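You operate a simulated robot arm through the tools that you are given. There is no shell and no other tool. Be economical: measure what you need, move in short steps, check, and stop when the job is done.

You are at the controls of a simulated robot arm. One attempt, no reset.

## Task
Load the two tubes the screen orders on slide A, lock its lever and run one auto cycle.
Fine: they lie in the grey rack on the cell.

Only the result counts: the job must be done as asked and must still hold three seconds after the hand-in. Knocking over, shifting, dropping, spilling or breaking anything else fails it.

## Robot
A 6-joint arm with a two-finger parallel gripper on a trunk, on a base that drives. Base frame: it is fixed to the floor where the robot stands at the start and does not move with it; the origin is under the middle of the robot, x ahead of it, y to its left, z up; the surface under the hand at the start is at about z = 0.97. Readings come in m, degrees, newtons and seconds.
With the tool pointing down near the work surface it reaches from about 0.3 to 0.7 m from the robot's upright axis, wherever it stands. Its first joint turns from -166.0 to 166.0 degrees. Places, roughly: a-slide lever [0.6, -0.3, 1.1]; control box [0.5, -0.6, 0.8]; green button [0.6, -0.6, 0.6]; mode knob [0.4, -0.6, 0.6]; pocket 1 of white plate T2 [0.7, -0.3, 1.1]; pocket 2 of white plate T2 [0.7, -0.2, 1.1]. Payload 4.1 kg.
The tool frame sits at the grasp point between the pads (the TCP): z along the fingers, y along the line on which they close. The tips reach 0.023 m beyond it. The gripper opens to 0.094 m. The fingers are 0.038 m wide and 0.01 m thick; the gripper's body (0.054 by 0.096 m) begins 0.039 m behind the TCP.
Orientation is told as [roll, pitch, yaw] about the base's x, y, z axes, in that order, counted from this pose: with the fingers straight down and closing along the base's y, the tool's x points along the base's -x, its y along +y and its z along -z.

## Interface
- The arm moves only by the tool move_arm. Its argument "targets" is a list of rows, each an object (a shift or turn left out is 0, a gripper value left out holds the last) with "slide": the shift along the tool's x, y, z in mm, a list of three; "rot": the turn, a rotation vector about the tool's x, y, z in degrees, a list of three; "grip": the opening, from 0 (shut) to 1 (fully open). In form: [{"slide": [tx, ty, tz], "rot": [ax, ay, az], "grip": grip}, ...]. A call has 1 to 20 rows; each row shifts and turns the commanded pose from where the row before left it, along the tool's axes as they then stand. Rows are played at 5 a second. More than 0.05 m and 8.6 degrees between two rows, or a gripper value outside its range, and nothing of the call is played. Where a pose cannot be reached the arm comes as near as it can. A force on the tool above 40 N (or 10 N above the force at the start of the call, whichever is more), or a blocked arm, ends the call early, and 0.2 s more pass. The fingers move at their own pace (about 0.045 m/s each) and stop on an object; they squeeze with about 39 N. The grip force told is the motor's: it shows also when the fingers shut on nothing. Time passes only in rows, and 0.2 s behind the last, so rows that do not move let the fingers close. The reply holds the time, the measured pose of the TCP, the force on the tool along the base axes, the opening and the grip force, in the units named above and with some noise, with the torque about the TCP (base axes, N m) and any sound that the robot's microphone picked up.
- Cameras (640 x 400 px; columns grow to the right, rows downward): "scene" is now at [0.0181, 0.1306, 1.5718]; the picture's right is [-0.41, -0.91, 0.00], its down [-0.55, 0.24, -0.80] and it looks along [0.73, -0.33, -0.60] (base axes); focal length 254 px, centre (320, 200). "wrist" rides on the gripper at [0.086, 0.016, -0.074] in the tool frame; the picture's right is [-0.18, 0.98, 0.00], its down [-0.58, -0.11, -0.81] and it looks along [-0.79, -0.15, 0.59] (tool axes); focal length 243 px, centre (320, 200). There is no depth. A picture from a camera that has moved, and an enlarged one, comes with that camera's place and axes in the base frame and with its lens.
- snapshot(camera): a new picture of that camera. It takes no simulated time.
- raise_lower(by): slides the trunk up (or, below 0, down) by that many m; the arm and the scene camera ride with it, the base frame stays. It gives what a move gives, with no picture.
- roll_base(legs): drives the robot by 1 to 6 legs, each [ahead, turn to the left] in m and degrees, along the robot's own axes; the way and the turn of a leg run together, so that a leg with both is an arc; at most 1.5 m and 180 degrees a leg. The arm and the cameras ride along, it lands a little off, and it stops where it bumps. It gives what a move gives.
- aim_head(pan, tilt): turns the head with the scene camera to pan (to the left, within 155 degrees either way) and tilt (down, from -29 to 69), counted from straight ahead of the robot. It gives what a move gives.
- zoom(camera, box): a new picture of the part [left, top, right, bottom] of that camera's present view, enlarged. It takes no simulated time.
- finish_job(): hands the job in; it is judged then, once.

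Go step by step. Nothing tells you exact positions but the pictures and the camera data: compare them with the known pose of the tool, close in by small moves and look again before you grip or let go. The budget is 120 turns and 78 pictures, counting those below and the enlarged ones. Unless the task says otherwise, let go and move clear before handing in, and close with one line.

The tools are called after "Request:" as a command line: name --argument value ..., lists and objects as JSON in quotes. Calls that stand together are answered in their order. move_arm: Moves the arm, as the interface text tells. Its arguments: {"type":"object","properties":{"targets":{"type":"array","items":{"type":"object","properties":{"slide":{"type":"array","items":{"type":"number"}},"rot":{"type":"array","items":{"type":"number"}},"grip":{"type":"number"}}}}},"required":["targets"]} The other tools are called the same way: raise_lower (by) slides the trunk up or down; roll_base (legs) drives the base; aim_head (pan, tilt) turns the head that bears the scene camera; snapshot (camera) takes a picture; zoom (camera, box) takes an enlarged picture of a part of a camera's view; finish_job () hands the job in.

At the start:

```text
t: 0.0
tool_pos: [0.3545, -0.2425, 1.3055]
tcp_rot: [0.0, 0.1, 0.1]
contact_force: [0.9, -0.2, 0.2]
torque: [-0.01, -0.01, 0.01]
opening: 0.0941
gripper_force: 0.1
trunk travel left (down, up): [-0.525, 0.065]
robot x, y, heading: [0.0006, 0.001, -0.0]
head pan, tilt: [-24.0, 36.8]
```

scene: 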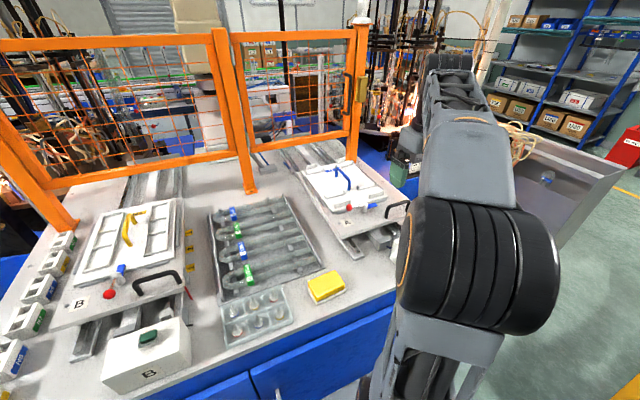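
wrist: 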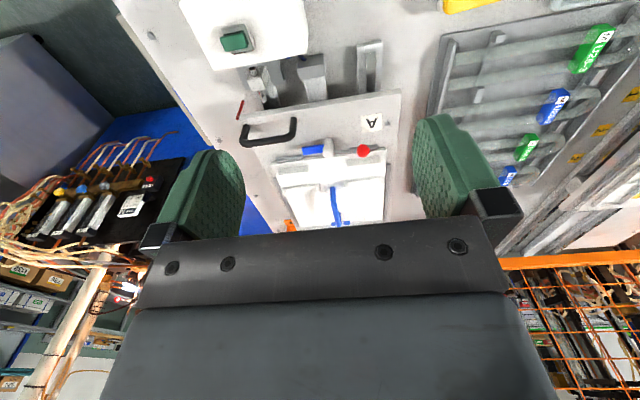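

I see two slides (A on the right, B on the left), a grey rack with tubes between them. I need to find the screen and look closer at the rack and slide A.

Request:
zoom --camera "scene" --box '[190, 140, 430, 290]'

Request:
aim_head --pan -60 --tilt 30

Request:
snapshot --camera "scene"

```text
2.67 times, centred on (310, 215) of scene
camera zoom: at [0.0181, 0.1306, 1.5718], right [-0.41, -0.91, 0.0], down [-0.55, 0.24, -0.8], along [0.73, -0.33, -0.6], focal length 678 px, centre (347, 160)
```

zoom: 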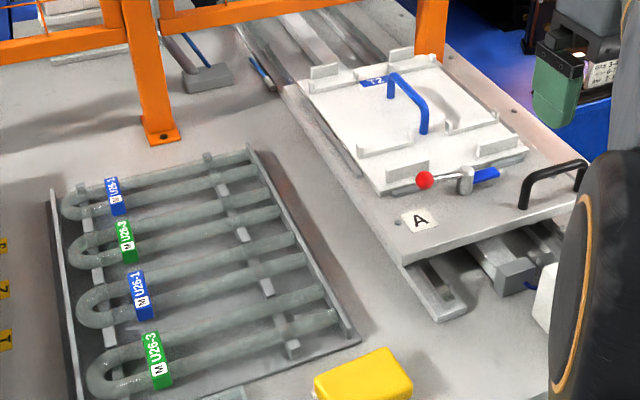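

```text
t: 1.0
tool_pos: [0.3545, -0.2412, 1.3043]
tcp_rot: [0.1, -0.1, 0.0]
contact_force: [0.2, -0.2, -0.1]
torque: [0.01, 0.01, 0.03]
opening: 0.0938
gripper_force: 0.2
trunk travel left (down, up): [-0.525, 0.065]
robot x, y, heading: [-0.0012, 0.0005, -0.0]
head pan, tilt: [-60.0, 30.0]
```

```text
74 pictures are left
camera scene: at [-0.0161, 0.0877, 1.5823], right [-0.87, -0.5, 0.0], down [-0.25, 0.43, -0.87], along [0.43, -0.75, -0.5], focal length 254 px, centre (320, 200)
```

scene: 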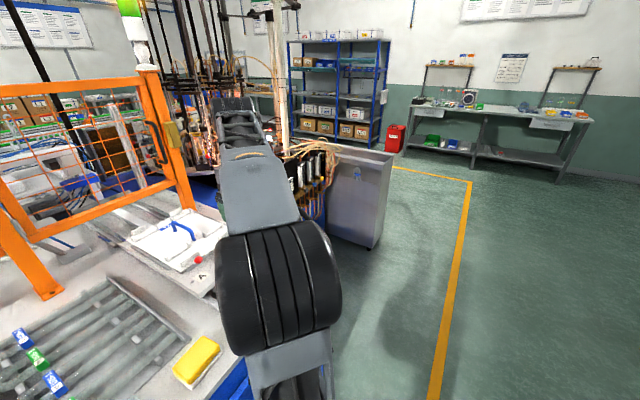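

The control box seems to sit at the right-hand side, hidden behind the arm. I'll look at slide A in the wrist view and look around with the head for a screen.

Request:
zoom --camera "wrist" --box '[220, 60, 420, 235]'

Request:
aim_head --pan -70 --tilt 50

Request:
snapshot --camera "scene"

Request:
aim_head --pan 10 --tilt 25

Request:
snapshot --camera "scene"

```text
2.29 times, centred on (320, 148) of wrist
camera zoom: at [0.268, -0.2258, 1.3787], right [0.18, 0.98, 0.0], down [0.58, -0.11, 0.81], along [0.79, -0.15, -0.59], focal length 555 px, centre (320, 320)
```

zoom: 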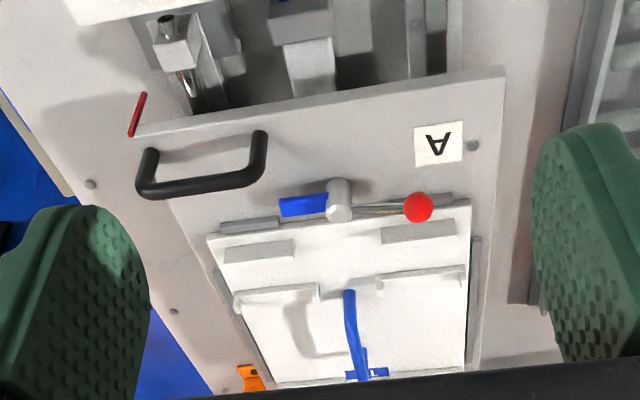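

```text
t: 1.9
tool_pos: [0.3549, -0.2425, 1.3057]
tcp_rot: [0.0, 0.1, 0.0]
contact_force: [0.0, 0.2, 1.0]
torque: [-0.01, 0.01, -0.02]
opening: 0.0941
gripper_force: 0.1
trunk travel left (down, up): [-0.525, 0.065]
robot x, y, heading: [-0.0002, -0.0022, 0.0]
head pan, tilt: [-70.0, 50.0]
```

```text
72 pictures are left
camera scene: at [-0.035, 0.0936, 1.5528], right [-0.94, -0.34, 0.0], down [-0.26, 0.72, -0.64], along [0.22, -0.6, -0.77], focal length 254 px, centre (320, 200)
```

scene: 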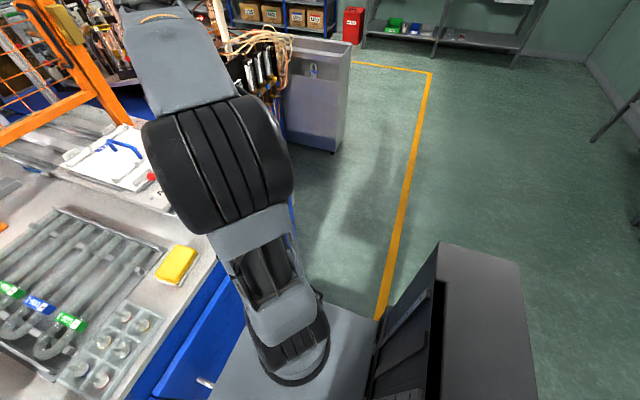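

```text
t: 3.4
tool_pos: [0.3555, -0.2434, 1.3051]
tcp_rot: [0.1, 0.0, 0.0]
contact_force: [0.5, -0.3, -1.1]
torque: [0.0, 0.0, 0.01]
opening: 0.0941
gripper_force: 0.0
trunk travel left (down, up): [-0.525, 0.065]
robot x, y, heading: [-0.0008, -0.0015, -0.2]
head pan, tilt: [10.0, 25.0]
```

```text
71 pictures are left
camera scene: at [0.0293, 0.1819, 1.5902], right [0.17, -0.98, 0.0], down [-0.42, -0.07, -0.91], along [0.89, 0.16, -0.42], focal length 254 px, centre (320, 200)
```

scene: 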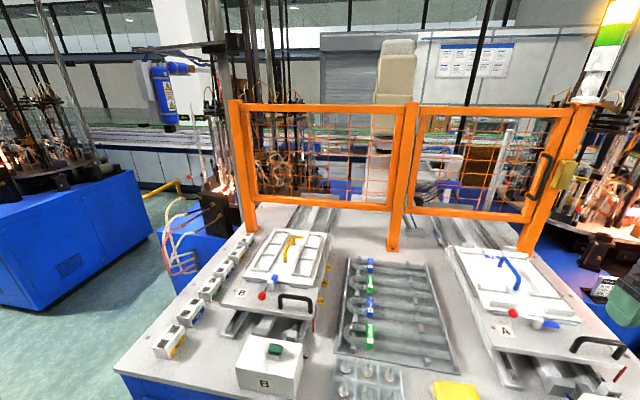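

The control box should be on the cell's right side. I'll back off and drive to the right to see it.

Request:
roll_base --legs '[[-0.35, 0], [0, -90], [1.15, 0], [0, 90]]'

Request:
aim_head --pan 30 --tilt 35

Request:
snapshot --camera "scene"

```text
t: 18.9
tool_pos: [-0.0221, -1.403, 1.3045]
tcp_rot: [0.0, 0.0, -0.8]
contact_force: [-0.7, -0.4, -0.6]
torque: [-0.04, -0.02, 0.0]
opening: 0.0941
gripper_force: 0.1
trunk travel left (down, up): [-0.525, 0.065]
robot x, y, heading: [-0.3712, -1.1528, -0.6]
head pan, tilt: [10.0, 25.0]
```

```text
t: 19.7
tool_pos: [-0.0228, -1.4031, 1.305]
tcp_rot: [-0.1, 0.0, -0.9]
contact_force: [0.5, 1.0, -0.3]
torque: [0.03, -0.01, 0.05]
opening: 0.094
gripper_force: 0.1
trunk travel left (down, up): [-0.525, 0.065]
robot x, y, heading: [-0.3725, -1.157, -1.0]
head pan, tilt: [30.0, 35.0]
```

```text
70 pictures are left
camera scene: at [-0.3563, -0.946, 1.5745], right [0.49, -0.87, 0.0], down [-0.5, -0.28, -0.82], along [0.72, 0.4, -0.57], focal length 254 px, centre (320, 200)
```

scene: 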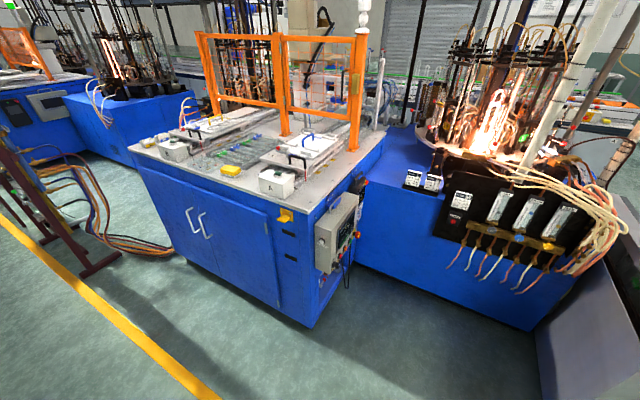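

The box hangs on the cell's -y side. I'll drive in front of it to read it.

Request:
roll_base --legs '[[0, -20], [0.7, 0], [0, 100]]'

Request:
aim_head --pan 0 --tilt 45

Request:
snapshot --camera "scene"

```text
t: 25.7
tool_pos: [0.5718, -1.7117, 1.3054]
tcp_rot: [0.0, -0.1, -11.3]
contact_force: [-0.7, -0.3, 0.9]
torque: [0.02, -0.01, 0.0]
opening: 0.0942
gripper_force: 0.1
trunk travel left (down, up): [-0.525, 0.065]
robot x, y, heading: [0.2736, -1.4057, -14.5]
head pan, tilt: [30.0, 35.0]
stopped in leg 3: the robot was blocked; the commanded pose is now the measured one
```

```text
t: 26.7
tool_pos: [0.5717, -1.7115, 1.3045]
tcp_rot: [0.0, 0.0, -11.2]
contact_force: [0.0, -0.7, 0.0]
torque: [0.02, 0.0, -0.01]
opening: 0.094
gripper_force: 0.1
trunk travel left (down, up): [-0.525, 0.065]
robot x, y, heading: [0.2705, -1.4005, -14.2]
head pan, tilt: [0.0, 45.0]
```

```text
69 pictures are left
camera scene: at [0.3309, -1.2487, 1.5597], right [-0.25, -0.97, 0.0], down [-0.68, 0.18, -0.71], along [0.69, -0.18, -0.71], focal length 254 px, centre (320, 200)
```

scene: 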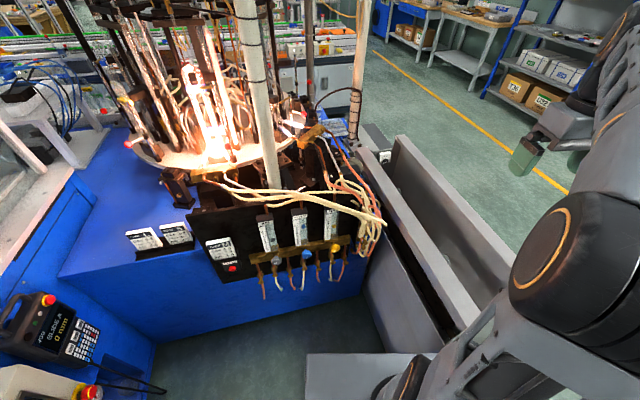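

The base bumped against the grey cabinet while turning. I'll back off and turn left with more room.

Request:
roll_base --legs '[[-0.35, 0], [0, 74]]'

Request:
aim_head --pan -10 --tilt 45

Request:
snapshot --camera "scene"

```text
t: 32.1
tool_pos: [0.309, -1.1112, 1.3056]
tcp_rot: [0.0, 0.0, 62.9]
contact_force: [0.9, 0.4, -0.6]
torque: [0.03, 0.03, 0.03]
opening: 0.0941
gripper_force: 0.0
trunk travel left (down, up): [-0.525, 0.065]
robot x, y, heading: [-0.0678, -1.3142, 59.5]
head pan, tilt: [0.0, 45.0]
```

```text
t: 32.9
tool_pos: [0.3088, -1.1121, 1.3055]
tcp_rot: [-0.1, -0.1, 62.9]
contact_force: [0.2, -0.6, 0.2]
torque: [0.01, 0.02, 0.02]
opening: 0.094
gripper_force: 0.1
trunk travel left (down, up): [-0.525, 0.065]
robot x, y, heading: [-0.0716, -1.316, 59.6]
head pan, tilt: [-10.0, 45.0]
```

```text
68 pictures are left
camera scene: at [-0.1911, -1.2236, 1.5597], right [0.76, -0.65, 0.0], down [-0.46, -0.54, -0.71], along [0.46, 0.54, -0.71], focal length 254 px, centre (320, 200)
```

scene: 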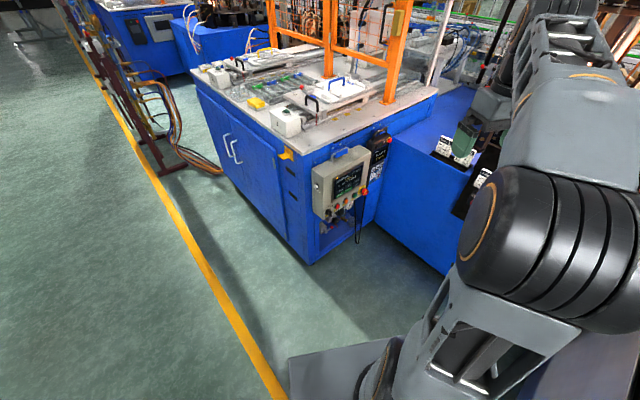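

Request:
zoom --camera "scene" --box '[300, 120, 400, 250]'

Request:
zoom --camera "scene" --box '[330, 158, 370, 198]'

```text
3.08 times, centred on (350, 185) of scene
camera zoom: at [-0.1911, -1.2236, 1.5597], right [0.76, -0.65, 0.0], down [-0.46, -0.54, -0.71], along [0.46, 0.54, -0.71], focal length 783 px, centre (228, 246)
```

zoom: 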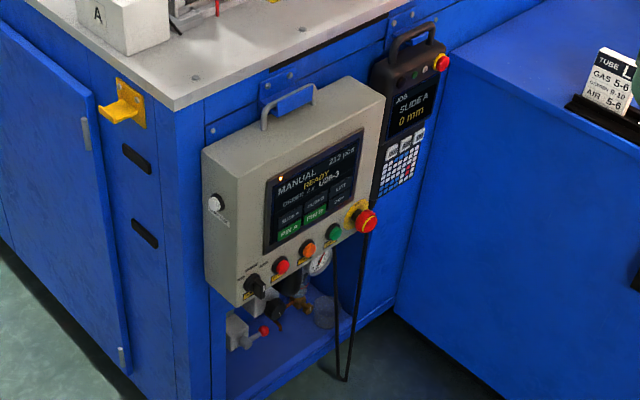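

```text
10.00 times, centred on (350, 178) of scene
camera zoom: at [-0.1911, -1.2236, 1.5597], right [0.76, -0.65, 0.0], down [-0.46, -0.54, -0.71], along [0.46, 0.54, -0.71], focal length 2544 px, centre (20, 420)
```

zoom: 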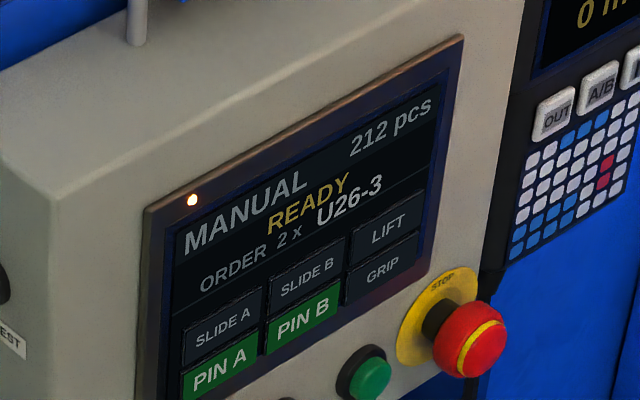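

The screen orders 2 x U26-3, the mode is MANUAL, and pins A and B are lit. I'll read the labels of the knob and buttons.

Request:
zoom --camera "scene" --box '[332, 190, 372, 220]'

Request:
zoom --camera "scene" --box '[250, 75, 370, 150]'

```text
13.33 times, centred on (352, 205) of scene
camera zoom: at [-0.1911, -1.2236, 1.5597], right [0.76, -0.65, 0.0], down [-0.46, -0.54, -0.71], along [0.46, 0.54, -0.71], focal length 3392 px, centre (-107, 133)
```

zoom: 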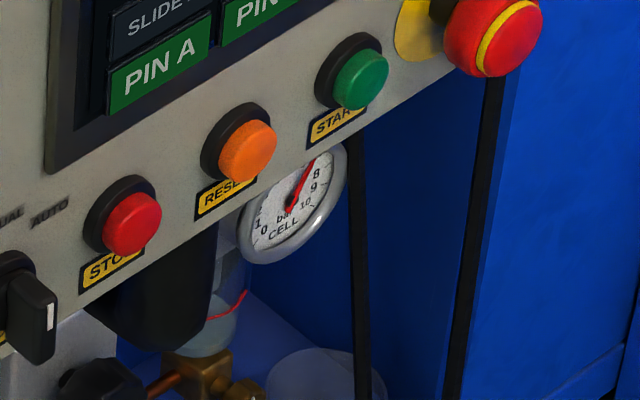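

```text
5.33 times, centred on (310, 112) of scene
camera zoom: at [-0.1911, -1.2236, 1.5597], right [0.76, -0.65, 0.0], down [-0.46, -0.54, -0.71], along [0.46, 0.54, -0.71], focal length 1357 px, centre (373, 667)
```

zoom: 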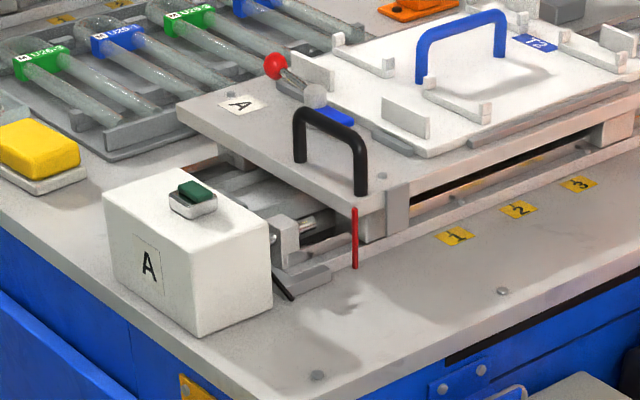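

U26-3 is ordered: those should be the green-tagged tubes, and the knob must go from MANUAL to AUTO before START. Now I'll drive back to the front, slightly right of the start place, to study the plate and tubes.

Request:
roll_base --legs '[[0, 44.5], [1.15, 0], [0, -104.1], [0.33, 0]]'

Request:
aim_head --pan -5 --tilt 48

Request:
snapshot --camera "scene"

```text
t: 46.9
tool_pos: [0.3581, -0.4173, 1.305]
tcp_rot: [0.0, 0.0, 3.2]
contact_force: [0.4, 1.1, -0.1]
torque: [-0.03, 0.0, -0.05]
opening: 0.094
gripper_force: 0.0
trunk travel left (down, up): [-0.525, 0.065]
robot x, y, heading: [-0.013, -0.193, -0.2]
head pan, tilt: [-10.0, 45.0]
```

```text
t: 47.6
tool_pos: [0.3578, -0.4173, 1.3046]
tcp_rot: [0.0, 0.1, 3.2]
contact_force: [0.1, 0.3, 0.4]
torque: [0.03, -0.02, 0.04]
opening: 0.094
gripper_force: 0.1
trunk travel left (down, up): [-0.525, 0.065]
robot x, y, heading: [-0.0091, -0.1902, 0.1]
head pan, tilt: [-5.0, 48.0]
```

```text
63 pictures are left
camera scene: at [0.0062, -0.0356, 1.5555], right [-0.09, -1.0, 0.0], down [-0.74, 0.06, -0.67], along [0.67, -0.06, -0.74], focal length 254 px, centre (320, 200)
```

scene: 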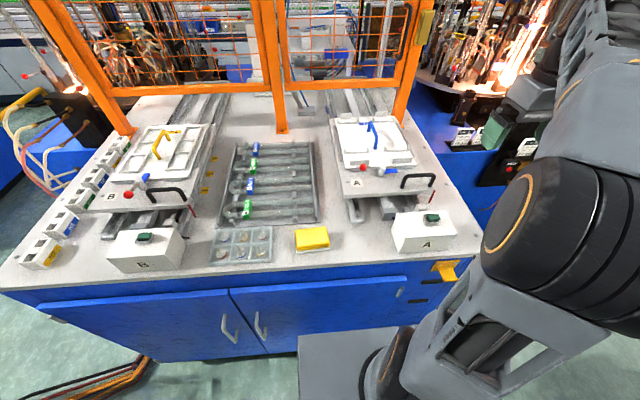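

Request:
zoom --camera "scene" --box '[320, 100, 450, 230]'

Request:
zoom --camera "scene" --box '[205, 130, 335, 230]'

```text
3.08 times, centred on (385, 165) of scene
camera zoom: at [0.0062, -0.0356, 1.5555], right [-0.09, -1.0, 0.0], down [-0.74, 0.06, -0.67], along [0.67, -0.06, -0.74], focal length 783 px, centre (120, 308)
```

zoom: 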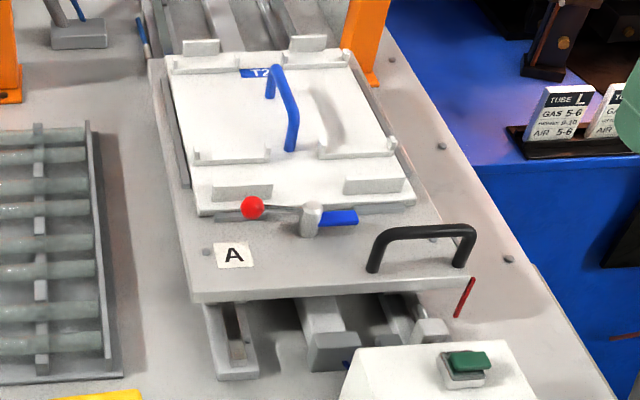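

```text
4.00 times, centred on (270, 180) of scene
camera zoom: at [0.0062, -0.0356, 1.5555], right [-0.09, -1.0, 0.0], down [-0.74, 0.06, -0.67], along [0.67, -0.06, -0.74], focal length 1018 px, centre (520, 280)
```

zoom: 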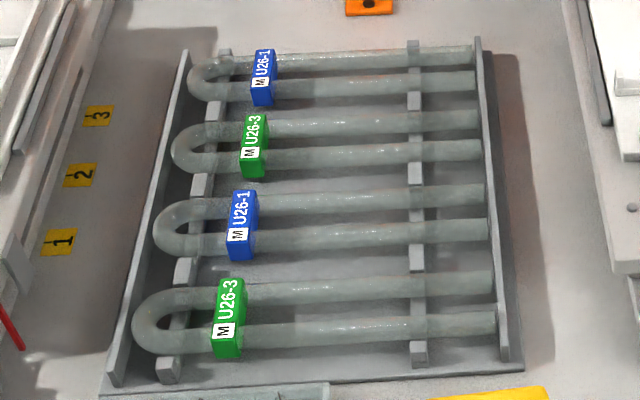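

Both green tags read U26-3. Next I bring the wrist camera over plate T2 to see how the pockets are shaped.

Request:
move_arm --targets '[{"rot": [0, 0, 3.2]}, {"slide": [-15, 40, -20]}, {"slide": [-15, 40, -20]}, {"slide": [-15, 40, -20]}, {"slide": [-15, 40, -20]}, {}]'

Request:
snapshot --camera "wrist"

```text
t: 49.0
tool_pos: [0.4171, -0.2547, 1.3855]
tcp_rot: [0.0, -0.1, 0.0]
contact_force: [0.0, 1.1, -0.1]
torque: [0.0, 0.0, -0.03]
opening: 0.0941
gripper_force: 0.2
trunk travel left (down, up): [-0.525, 0.065]
robot x, y, heading: [-0.0101, -0.1953, 0.2]
head pan, tilt: [-5.0, 48.0]
```

```text
60 pictures are left
camera wrist: at [0.3301, -0.2387, 1.459], right [0.18, 0.98, 0.0], down [0.58, -0.11, 0.81], along [0.79, -0.15, -0.59], focal length 243 px, centre (320, 200)
```

wrist: 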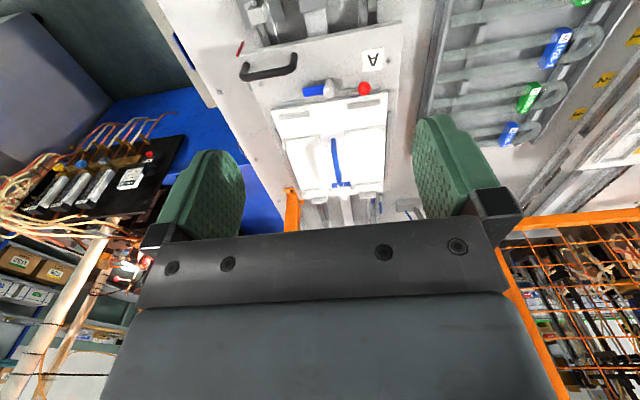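

Request:
zoom --camera "wrist" --box '[255, 70, 405, 210]'

Request:
zoom --camera "scene" --box '[325, 105, 425, 180]'

```text
2.86 times, centred on (330, 140) of wrist
camera zoom: at [0.3301, -0.2387, 1.459], right [0.18, 0.98, 0.0], down [0.58, -0.11, 0.81], along [0.79, -0.15, -0.59], focal length 693 px, centre (291, 371)
```

zoom: 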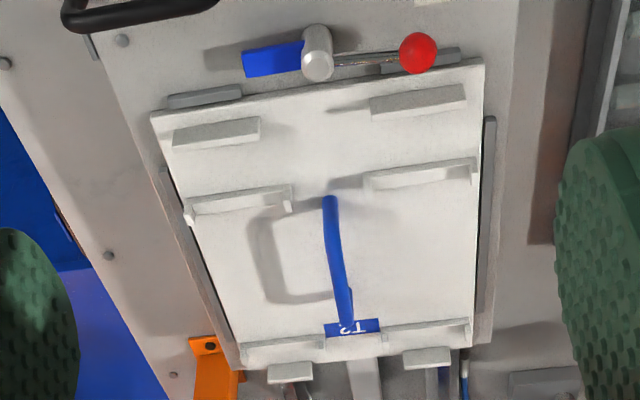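

```text
5.33 times, centred on (375, 142) of scene
camera zoom: at [0.0061, -0.0355, 1.5555], right [-0.09, -1.0, 0.0], down [-0.74, 0.06, -0.67], along [0.67, -0.06, -0.74], focal length 1357 px, centre (27, 507)
```

zoom: 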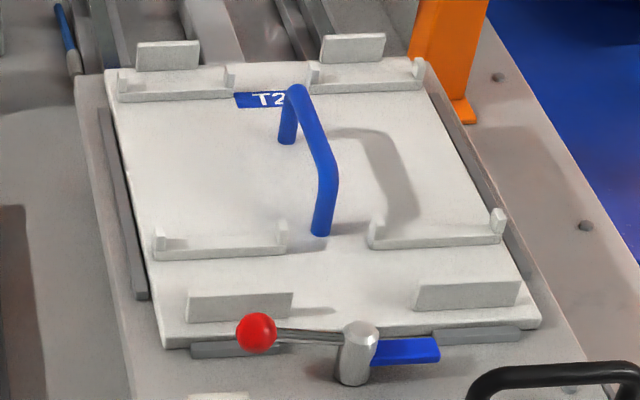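

The pockets are understood: cradles at x≈0.655 and 0.832, stops at x≈0.59 and 0.855, centre lines at y≈-0.208 and -0.336. They match the rack's supports with the bend pointing away (+x). I check whether the base can come closer to the cell.

Request:
aim_head --pan 0 --tilt 69

Request:
snapshot --camera "scene"

```text
t: 49.8
tool_pos: [0.4171, -0.2548, 1.386]
tcp_rot: [0.0, 0.0, 0.0]
contact_force: [-0.2, 0.2, -0.3]
torque: [0.01, 0.0, 0.0]
opening: 0.0943
gripper_force: 0.1
trunk travel left (down, up): [-0.525, 0.065]
robot x, y, heading: [-0.0098, -0.1962, 0.1]
head pan, tilt: [0.0, 68.8]
```

```text
57 pictures are left
camera scene: at [-0.0164, -0.0286, 1.5309], right [0.0, -1.0, 0.0], down [-0.93, 0.0, -0.36], along [0.36, 0.0, -0.93], focal length 254 px, centre (320, 200)
```

scene: 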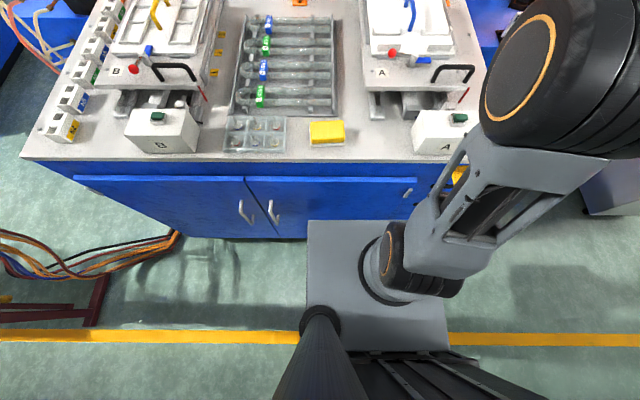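

The base front is at x≈0.22, and the cell front at 0.31, so I can creep about 6 cm forward. That brings everything within reach.

Request:
roll_base --legs '[[0.06, 0]]'

Request:
aim_head --pan 10 --tilt 55

Request:
snapshot --camera "scene"

Request:
zoom --camera "scene" --box '[230, 100, 390, 220]'

```text
t: 50.9
tool_pos: [0.4701, -0.2555, 1.3841]
tcp_rot: [-0.1, 0.2, -0.1]
contact_force: [1.1, 0.7, -0.9]
torque: [0.01, 0.0, -0.01]
opening: 0.0939
gripper_force: 0.1
trunk travel left (down, up): [-0.525, 0.065]
robot x, y, heading: [0.0417, -0.1918, 0.1]
head pan, tilt: [0.0, 68.8]
stopped in leg 1: the robot was blocked; the commanded pose is now the measured one
```

```text
t: 51.7
tool_pos: [0.4686, -0.2557, 1.3838]
tcp_rot: [0.0, 0.1, -0.1]
contact_force: [0.3, -0.5, -0.8]
torque: [-0.02, 0.01, -0.02]
opening: 0.0939
gripper_force: 0.1
trunk travel left (down, up): [-0.525, 0.065]
robot x, y, heading: [0.0387, -0.1933, -0.1]
head pan, tilt: [10.0, 55.0]
```

```text
56 pictures are left
camera scene: at [0.0512, -0.016, 1.5462], right [0.17, -0.98, 0.0], down [-0.81, -0.14, -0.57], along [0.56, 0.1, -0.82], focal length 254 px, centre (320, 200)
```

scene: 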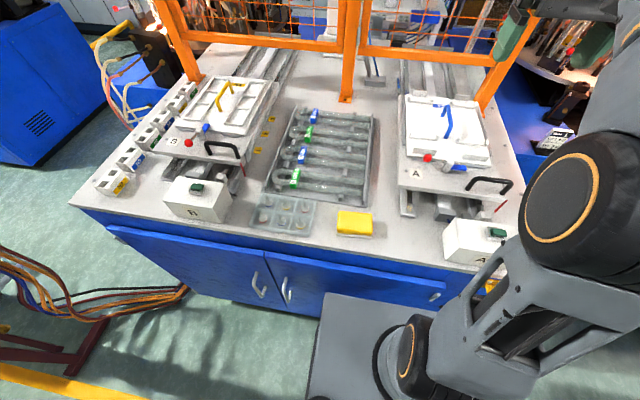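

```text
3.33 times, centred on (310, 160) of scene
camera zoom: at [0.0512, -0.016, 1.5462], right [0.17, -0.98, 0.0], down [-0.81, -0.14, -0.57], along [0.56, 0.1, -0.82], focal length 848 px, centre (353, 333)
```

zoom: 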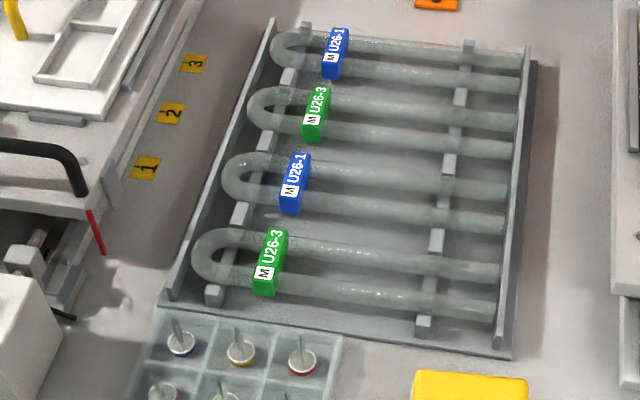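

The base touches at x≈0.04, which is close enough. Now I turn the tool to yaw 90° (closing along x) and look at the rack with the wrist camera.

Request:
move_arm --targets '[{"rot": [0, 0, -8.2]}, {"rot": [0, 0, -8.2]}, {"rot": [0, 0, -8.2]}, {"rot": [0, 0, -8.2]}, {"rot": [0, 0, -8.2]}, {"rot": [0, 0, -8.2]}, {"rot": [0, 0, -8.2]}, {"rot": [0, 0, -8.2]}, {"rot": [0, 0, -8.2]}, {"rot": [0, 0, -8.2]}, {"rot": [0, 0, -8.1]}, {"slide": [-45, -10, 20]}, {"slide": [-45, -10, 20]}, {"slide": [-40, -10, 20]}, {}]'

Request:
snapshot --camera "wrist"

```text
refused: row 12 steps farther than a row can; nothing moved
```

```text
54 pictures are left
camera wrist: at [0.3833, -0.2397, 1.4577], right [0.19, 0.98, 0.0], down [0.58, -0.11, 0.8], along [0.79, -0.15, -0.59], focal length 243 px, centre (320, 200)
```

wrist: 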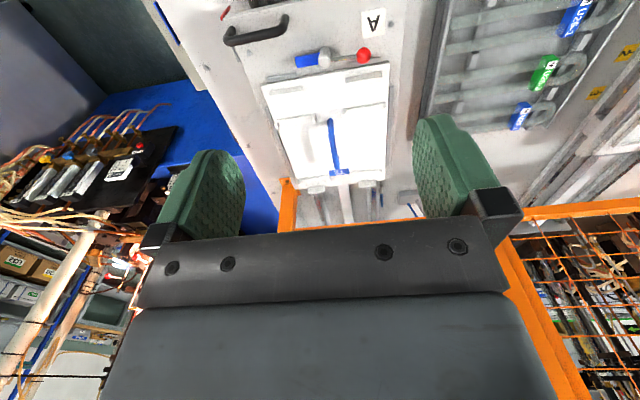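

Request:
move_arm --targets '[{"rot": [0, 0, -8.2]}, {"rot": [0, 0, -8.2]}, {"rot": [0, 0, -8.2]}, {"rot": [0, 0, -8.2]}, {"rot": [0, 0, -8.2]}, {"rot": [0, 0, -8.2]}, {"rot": [0, 0, -8.2]}, {"rot": [0, 0, -8.2]}, {"rot": [0, 0, -8.2]}, {"rot": [0, 0, -8.2]}, {"rot": [0, 0, -8.0]}, {"slide": [-32, -7, 15]}, {"slide": [-32, -7, 15]}, {"slide": [-32, -7, 15]}, {"slide": [-34, -7, 15]}, {}]'

Request:
snapshot --camera "wrist"

```text
t: 55.1
tool_pos: [0.4984, -0.1267, 1.3219]
tcp_rot: [0.2, 0.0, 90.0]
contact_force: [0.1, 0.0, -0.2]
torque: [-0.01, 0.02, -0.01]
opening: 0.0939
gripper_force: 0.0
trunk travel left (down, up): [-0.525, 0.065]
robot x, y, heading: [0.0391, -0.1927, -0.0]
head pan, tilt: [10.0, 55.0]
```

```text
53 pictures are left
camera wrist: at [0.4816, -0.2119, 1.3966], right [-0.98, 0.19, 0.0], down [0.11, 0.58, 0.81], along [0.15, 0.79, -0.59], focal length 243 px, centre (320, 200)
```

wrist: 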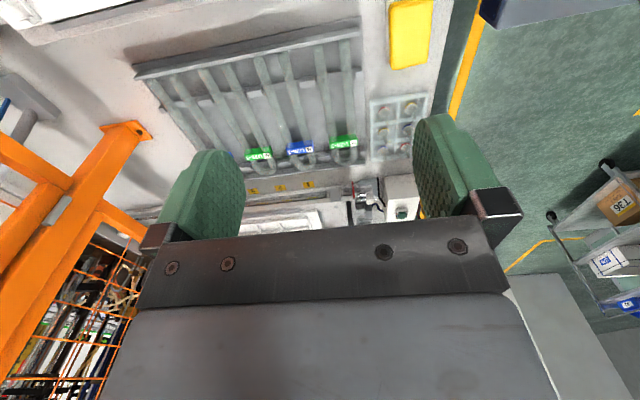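

Request:
zoom --camera "wrist" --box '[140, 20, 380, 180]'

```text
2.50 times, centred on (260, 100) of wrist
camera zoom: at [0.4816, -0.2119, 1.3966], right [-0.98, 0.19, 0.0], down [0.11, 0.58, 0.81], along [0.15, 0.79, -0.59], focal length 606 px, centre (470, 450)
```

zoom: 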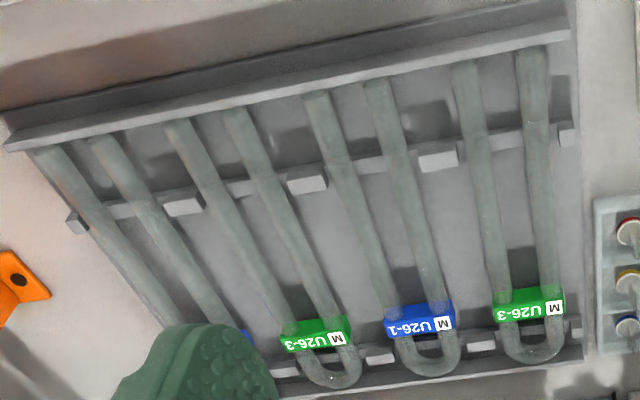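

Tube centres: nearest U26-3 at x≈0.496 and the second at x≈0.677, spanning y from -0.058 to 0.202, top at z≈0.995. I move above the nearest one with the jaw partly opened.

Request:
move_arm --targets '[{"slide": [-23, 0.3, 33], "grip": 0.85}, {"slide": [-23, 0.3, 33]}, {"slide": [-23, 0.3, 33]}, {"slide": [-23, 0.3, 33]}, {"slide": [-23, 0.3, 33]}, {"slide": [-23, 0.3, 33]}, {"slide": [-23, 0.3, 33]}, {"slide": [-20.7, 0.3, 30]}, {}, {}]'

Request:
snapshot --camera "wrist"

Request:
zoom --camera "scene" --box '[230, 100, 390, 220]'

```text
t: 57.3
tool_pos: [0.4948, 0.0561, 1.0624]
tcp_rot: [0.2, -0.1, 89.9]
contact_force: [0.1, 0.7, -0.4]
torque: [-0.04, 0.02, -0.01]
opening: 0.0799
gripper_force: 0.0
trunk travel left (down, up): [-0.525, 0.065]
robot x, y, heading: [0.0429, -0.1935, 0.1]
head pan, tilt: [10.0, 55.0]
```

```text
51 pictures are left
camera wrist: at [0.4785, -0.0303, 1.1361], right [-0.98, 0.19, 0.0], down [0.11, 0.58, 0.81], along [0.15, 0.79, -0.59], focal length 243 px, centre (320, 200)
```

wrist: 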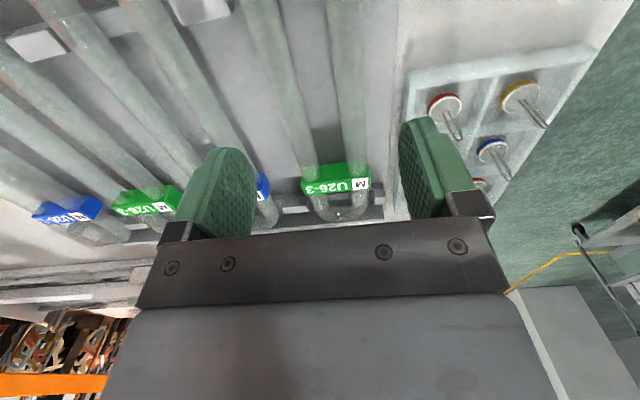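

```text
3.33 times, centred on (310, 160) of scene
camera zoom: at [0.0511, -0.016, 1.5463], right [0.17, -0.98, 0.0], down [-0.81, -0.14, -0.57], along [0.56, 0.1, -0.82], focal length 848 px, centre (353, 333)
```

zoom: 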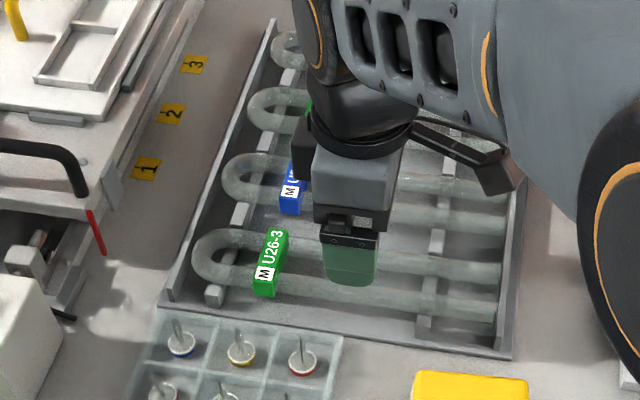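

The tool is centred over the tube. I descend in small steps, stopping on any force.

Request:
move_arm --targets '[{"slide": [0, 0, 20]}, {"slide": [0, 0, 20]}, {"slide": [0, 0, 8]}, {"slide": [0, 0, 5]}, {}, {}]'

Request:
snapshot --camera "wrist"

Request:
zoom --camera "scene" --box '[270, 160, 350, 210]'

```text
t: 58.7
tool_pos: [0.4936, 0.0551, 1.0085]
tcp_rot: [0.2, 0.1, 89.9]
contact_force: [-0.4, 0.0, -0.1]
torque: [0.01, -0.01, -0.02]
opening: 0.0798
gripper_force: 0.0
trunk travel left (down, up): [-0.525, 0.065]
robot x, y, heading: [0.0397, -0.1916, 0.1]
head pan, tilt: [10.0, 55.0]
```

```text
49 pictures are left
camera wrist: at [0.4785, -0.0305, 1.0828], right [-0.98, 0.19, 0.0], down [0.11, 0.58, 0.81], along [0.15, 0.79, -0.59], focal length 243 px, centre (320, 200)
```

wrist: 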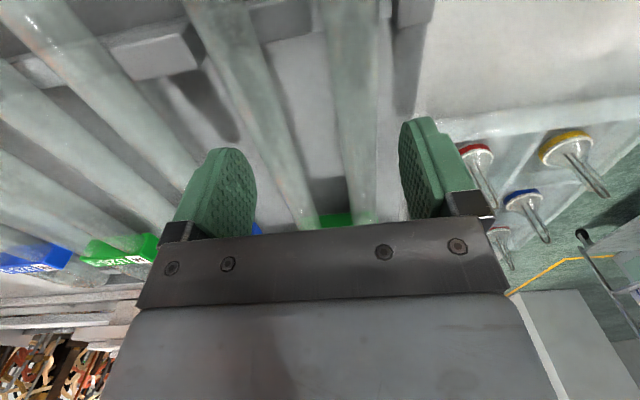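

```text
8.00 times, centred on (310, 185) of scene
camera zoom: at [0.0512, -0.0158, 1.5462], right [0.17, -0.98, 0.0], down [-0.81, -0.14, -0.57], along [0.56, 0.1, -0.82], focal length 2035 px, centre (400, 320)
```

zoom: 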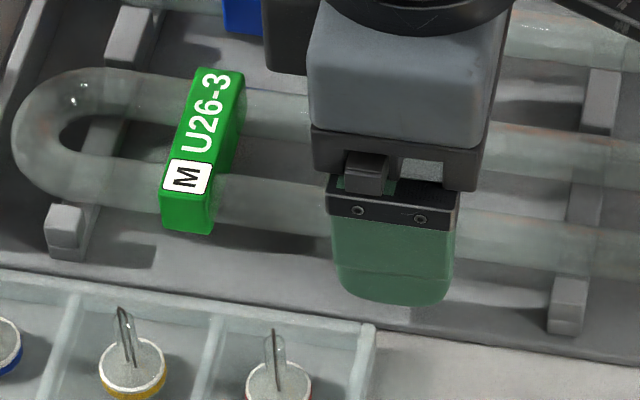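

The fingertips straddle the legs and are still above the rack floor. I go a few millimetres lower and close.

Request:
move_arm --targets '[{"slide": [0, 0, 4]}, {"slide": [0, 0, 3]}, {}, {"grip": 0.6}, {"grip": 0.55}, {"grip": 0.5}, {}, {}]'

Request:
zoom --camera "scene" --box '[270, 160, 350, 210]'

```text
t: 60.5
tool_pos: [0.4948, 0.0558, 1.0031]
tcp_rot: [0.2, 0.0, 90.0]
contact_force: [0.4, -0.1, 0.7]
torque: [0.07, -0.03, -0.18]
opening: 0.0552
gripper_force: 39.2
trunk travel left (down, up): [-0.525, 0.065]
robot x, y, heading: [0.0405, -0.1973, -0.1]
head pan, tilt: [10.0, 55.0]
```

```text
8.00 times, centred on (310, 185) of scene
camera zoom: at [0.051, -0.0158, 1.5463], right [0.17, -0.98, 0.0], down [-0.81, -0.14, -0.57], along [0.57, 0.1, -0.82], focal length 2035 px, centre (400, 320)
```

zoom: 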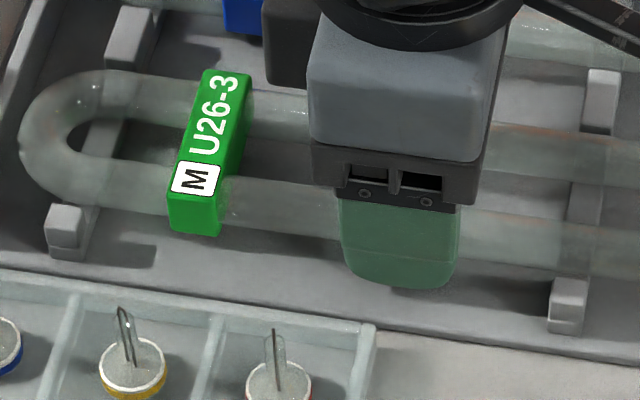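

Gripped at 0.055 m. Now I lift straight up and check.

Request:
move_arm --targets '[{"slide": [0, 0, -5]}, {"slide": [0, 0, -10]}, {"slide": [0, 0, -20]}, {"slide": [0, 0, -30]}, {"slide": [0, 0, -40]}, {"slide": [0, 0, -40]}, {"slide": [0, 0, -35]}, {}]'

Request:
snapshot --camera "scene"

Request:
snapshot --camera "wrist"

```text
t: 62.3
tool_pos: [0.4943, 0.0563, 1.1828]
tcp_rot: [0.2, -0.1, 90.0]
contact_force: [-0.7, -0.3, -1.3]
torque: [-0.04, -0.01, -0.03]
opening: 0.0533
gripper_force: 39.2
trunk travel left (down, up): [-0.525, 0.065]
robot x, y, heading: [0.0416, -0.1935, -0.0]
head pan, tilt: [10.0, 55.0]
```

```text
46 pictures are left
camera scene: at [0.0512, -0.0158, 1.5462], right [0.17, -0.98, 0.0], down [-0.81, -0.14, -0.57], along [0.56, 0.1, -0.82], focal length 254 px, centre (320, 200)
```

scene: 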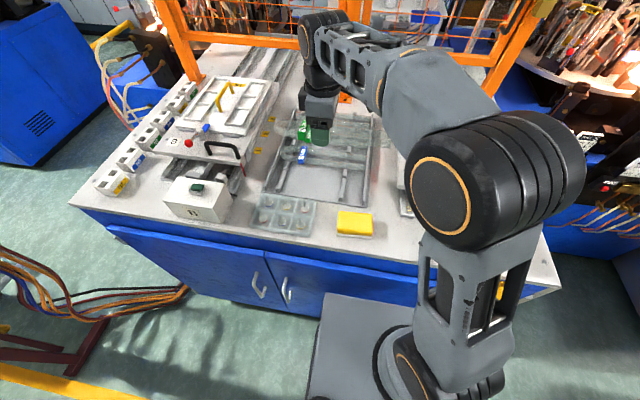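

```text
45 pictures are left
camera wrist: at [0.4791, -0.0308, 1.257], right [-0.98, 0.19, 0.0], down [0.11, 0.58, 0.81], along [0.15, 0.79, -0.59], focal length 243 px, centre (320, 200)
```

wrist: 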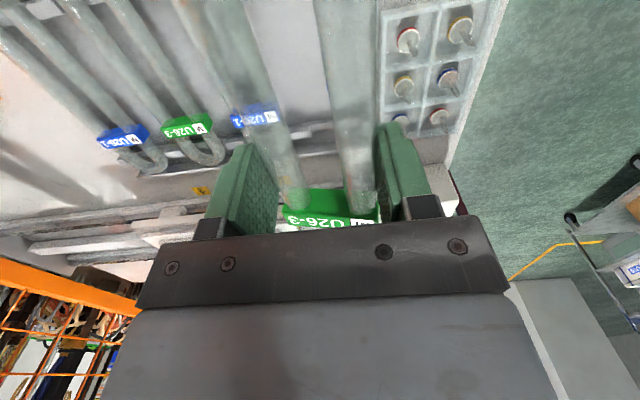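

The tube is held but may hang slightly pitched toward the bend. I zoom in to check.

Request:
zoom --camera "scene" --box '[265, 95, 385, 175]'

Request:
zoom --camera "wrist" --box '[150, 0, 450, 240]'

```text
5.00 times, centred on (325, 135) of scene
camera zoom: at [0.0512, -0.0158, 1.5462], right [0.17, -0.98, 0.0], down [-0.81, -0.14, -0.57], along [0.56, 0.1, -0.82], focal length 1272 px, centre (295, 525)
```

zoom: 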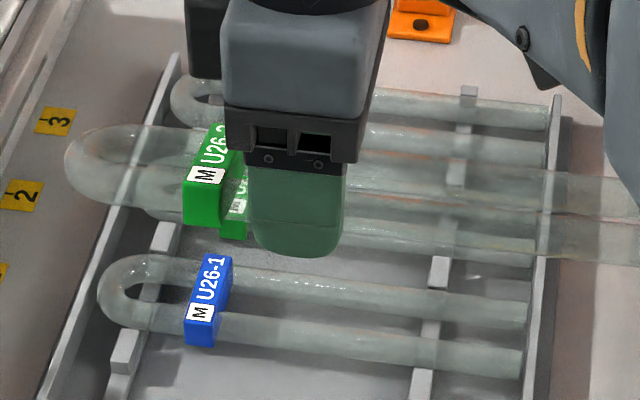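

```text
1.67 times, centred on (300, 120) of wrist
camera zoom: at [0.4791, -0.0308, 1.257], right [-0.98, 0.19, 0.0], down [0.11, 0.58, 0.81], along [0.15, 0.79, -0.59], focal length 404 px, centre (353, 333)
```

zoom: 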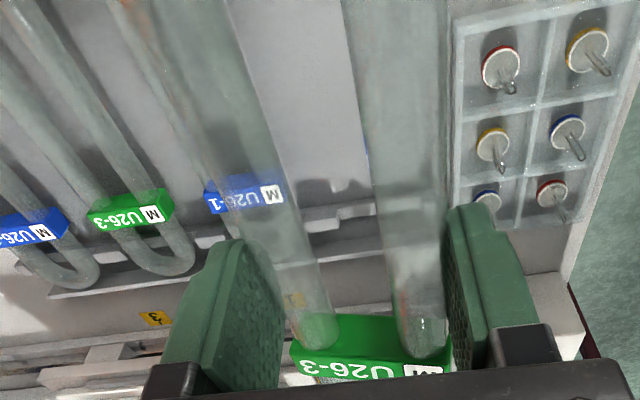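

The tube slid along the fingers until its tag met them (wedging legs), and it seems to rest there, level. I carry it up, over toward plate T2, and turn it to yaw 0, then check it again.

Request:
move_arm --targets '[{"slide": [40, -20, -10]}, {"slide": [40, -20, -10]}, {"slide": [40, -20, -10]}, {"slide": [40, -20, -10]}, {"slide": [40, -20, 0]}, {"rot": [0, 0, 8.2]}, {"rot": [0, 0, 8.2]}, {"rot": [0, 0, 8.2]}, {"rot": [0, 0, 8.2]}, {"rot": [0, 0, 8.2]}, {"rot": [0, 0, 8.2]}, {"rot": [0, 0, 8.2]}, {"rot": [0, 0, 8.2]}, {"rot": [0, 0, 8.2]}, {"rot": [0, 0, 8.2]}, {"rot": [0, 0, 8.0]}, {}, {}]'

Request:
snapshot --camera "wrist"

Request:
aim_head --pan -15 --tilt 48

Request:
snapshot --camera "scene"

```text
t: 66.1
tool_pos: [0.5938, -0.1442, 1.2219]
tcp_rot: [0.0, 0.2, -0.2]
contact_force: [-0.2, 0.1, -1.1]
torque: [-0.02, 0.01, -0.04]
opening: 0.055
gripper_force: 39.4
trunk travel left (down, up): [-0.525, 0.065]
robot x, y, heading: [0.0428, -0.1997, -0.1]
head pan, tilt: [10.0, 55.0]
```

```text
42 pictures are left
camera wrist: at [0.5083, -0.128, 1.296], right [0.19, 0.98, 0.0], down [0.58, -0.11, 0.8], along [0.79, -0.15, -0.59], focal length 243 px, centre (320, 200)
```

wrist: 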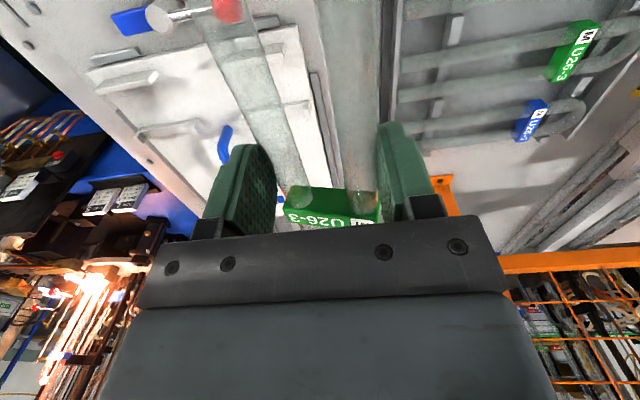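

```text
t: 67.0
tool_pos: [0.5951, -0.1439, 1.2218]
tcp_rot: [0.0, 0.2, -0.2]
contact_force: [-0.5, -0.5, -0.2]
torque: [-0.01, 0.03, 0.04]
opening: 0.0552
gripper_force: 39.3
trunk travel left (down, up): [-0.525, 0.065]
robot x, y, heading: [0.043, -0.1954, 0.1]
head pan, tilt: [-15.0, 48.0]
```

```text
41 pictures are left
camera scene: at [0.0564, -0.0487, 1.5555], right [-0.26, -0.97, 0.0], down [-0.72, 0.19, -0.67], along [0.65, -0.17, -0.74], focal length 254 px, centre (320, 200)
```

scene: 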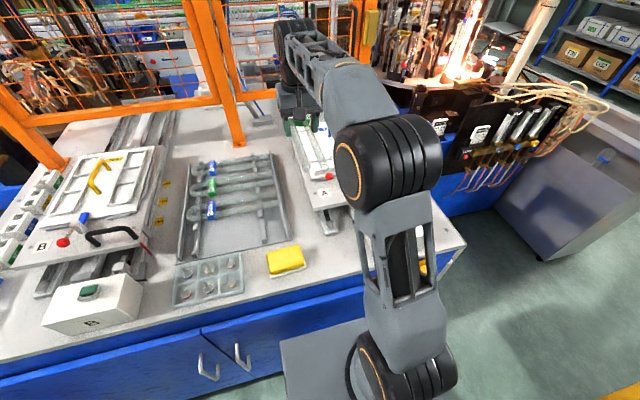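

The hold looks stable and unchanged. I move above pocket 2 (target TCP about x=0.740, y=-0.208) at a safe height and check that the pose is reached.

Request:
move_arm --targets '[{"slide": [-36.5, -16, 12]}, {"slide": [-36.5, -16, 12]}, {"slide": [-36.5, -16, 12]}, {"slide": [-36.5, -16, 12]}, {}, {}]'

Request:
snapshot --camera "wrist"

Request:
snapshot --camera "scene"

```text
t: 68.4
tool_pos: [0.7058, -0.2051, 1.1656]
tcp_rot: [0.0, 0.1, -0.1]
contact_force: [-0.3, -0.3, -1.5]
torque: [-0.03, 0.0, -0.02]
opening: 0.0549
gripper_force: 39.1
out of reach, approached as far as the arm can: row 3, 4
trunk travel left (down, up): [-0.525, 0.065]
robot x, y, heading: [0.0413, -0.1943, -0.1]
head pan, tilt: [-15.0, 48.0]
```

```text
40 pictures are left
camera wrist: at [0.6183, -0.1881, 1.2393], right [0.18, 0.98, 0.0], down [0.58, -0.11, 0.8], along [0.79, -0.15, -0.59], focal length 243 px, centre (320, 200)
```

wrist: 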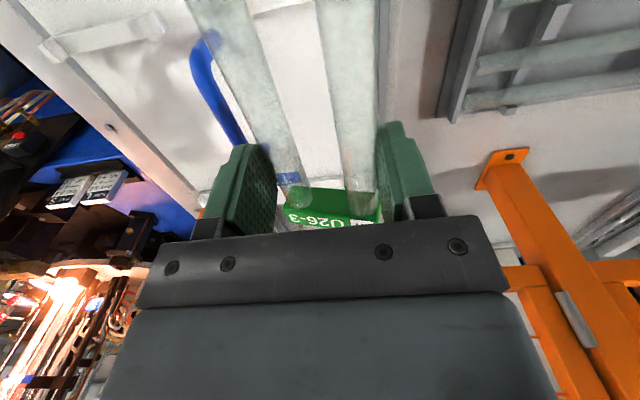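

```text
39 pictures are left
camera scene: at [0.0563, -0.0486, 1.5554], right [-0.26, -0.97, 0.0], down [-0.72, 0.19, -0.67], along [0.65, -0.17, -0.74], focal length 254 px, centre (320, 200)
```

scene: 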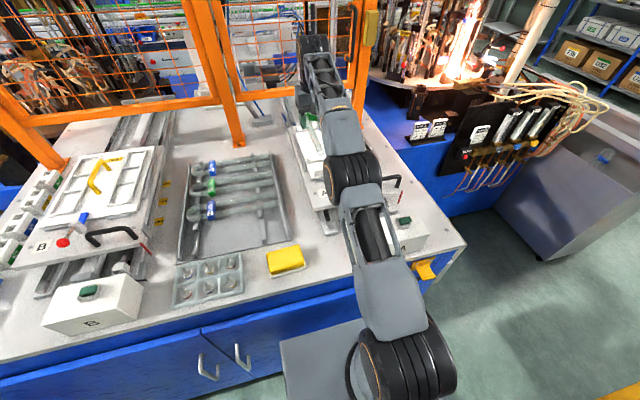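

The arm is at its limit here; raising the trunk should give more reach. I raise it and try to move on forward and down.

Request:
raise_lower --by 0.065

Request:
move_arm --targets '[{"slide": [0, 0, 20]}, {"slide": [0, 0, 20]}, {"slide": [0, 0, 20]}, {}, {}]'

```text
t: 69.4
tool_pos: [0.7042, -0.2045, 1.229]
tcp_rot: [0.0, 0.2, -0.1]
contact_force: [0.5, -0.9, -1.2]
torque: [0.0, 0.01, -0.01]
opening: 0.055
gripper_force: 38.7
trunk travel left (down, up): [-0.59, 0.0]
robot x, y, heading: [0.0414, -0.1945, -0.0]
head pan, tilt: [-15.0, 48.0]
```

```text
t: 70.6
tool_pos: [0.7054, -0.2048, 1.1697]
tcp_rot: [0.0, 0.2, -0.1]
contact_force: [-0.1, 0.0, -0.6]
torque: [-0.01, -0.01, 0.01]
opening: 0.0549
gripper_force: 39.3
trunk travel left (down, up): [-0.59, 0.0]
robot x, y, heading: [0.0407, -0.193, 0.3]
head pan, tilt: [-15.0, 48.0]
```

Request:
move_arm --targets '[{"slide": [-10, -1, 10]}, {"slide": [-10, -1, 10]}, {"slide": [-10, -1, 10]}, {"slide": [-5, 0, 5]}, {}, {}]'

```text
t: 72.0
tool_pos: [0.7368, -0.207, 1.1346]
tcp_rot: [0.0, 0.3, -0.1]
contact_force: [0.2, 0.7, -0.4]
torque: [0.03, 0.0, -0.01]
opening: 0.0546
gripper_force: 39.1
out of reach, approached as far as the arm can: row 4
trunk travel left (down, up): [-0.59, 0.0]
robot x, y, heading: [0.0391, -0.1967, -0.0]
head pan, tilt: [-15.0, 48.0]
```

The reach works now. Looking at the alignment before going down.

Request:
snapshot --camera "wrist"

Request:
aim_head --pan -30 --tilt 35

Request:
snapshot --camera "scene"

```text
38 pictures are left
camera wrist: at [0.6494, -0.1914, 1.2082], right [0.19, 0.98, 0.0], down [0.58, -0.11, 0.8], along [0.79, -0.15, -0.59], focal length 243 px, centre (320, 200)
```

wrist: 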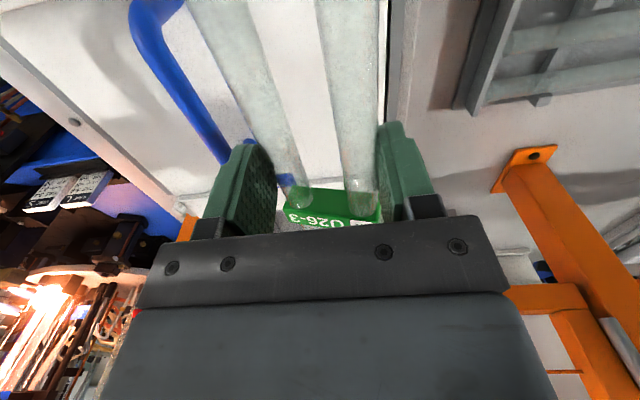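

```text
t: 72.8
tool_pos: [0.7369, -0.2076, 1.1343]
tcp_rot: [0.0, 0.2, 0.0]
contact_force: [0.2, -0.7, -0.5]
torque: [-0.03, 0.0, 0.02]
opening: 0.055
gripper_force: 38.1
trunk travel left (down, up): [-0.59, 0.0]
robot x, y, heading: [0.0391, -0.1949, 0.0]
head pan, tilt: [-30.0, 35.0]
```

```text
37 pictures are left
camera scene: at [0.0566, -0.0723, 1.6394], right [-0.5, -0.87, 0.0], down [-0.5, 0.29, -0.82], along [0.71, -0.41, -0.57], focal length 254 px, centre (320, 200)
```

scene: 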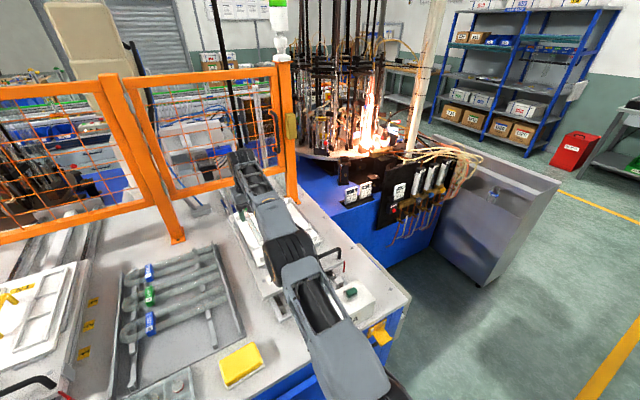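

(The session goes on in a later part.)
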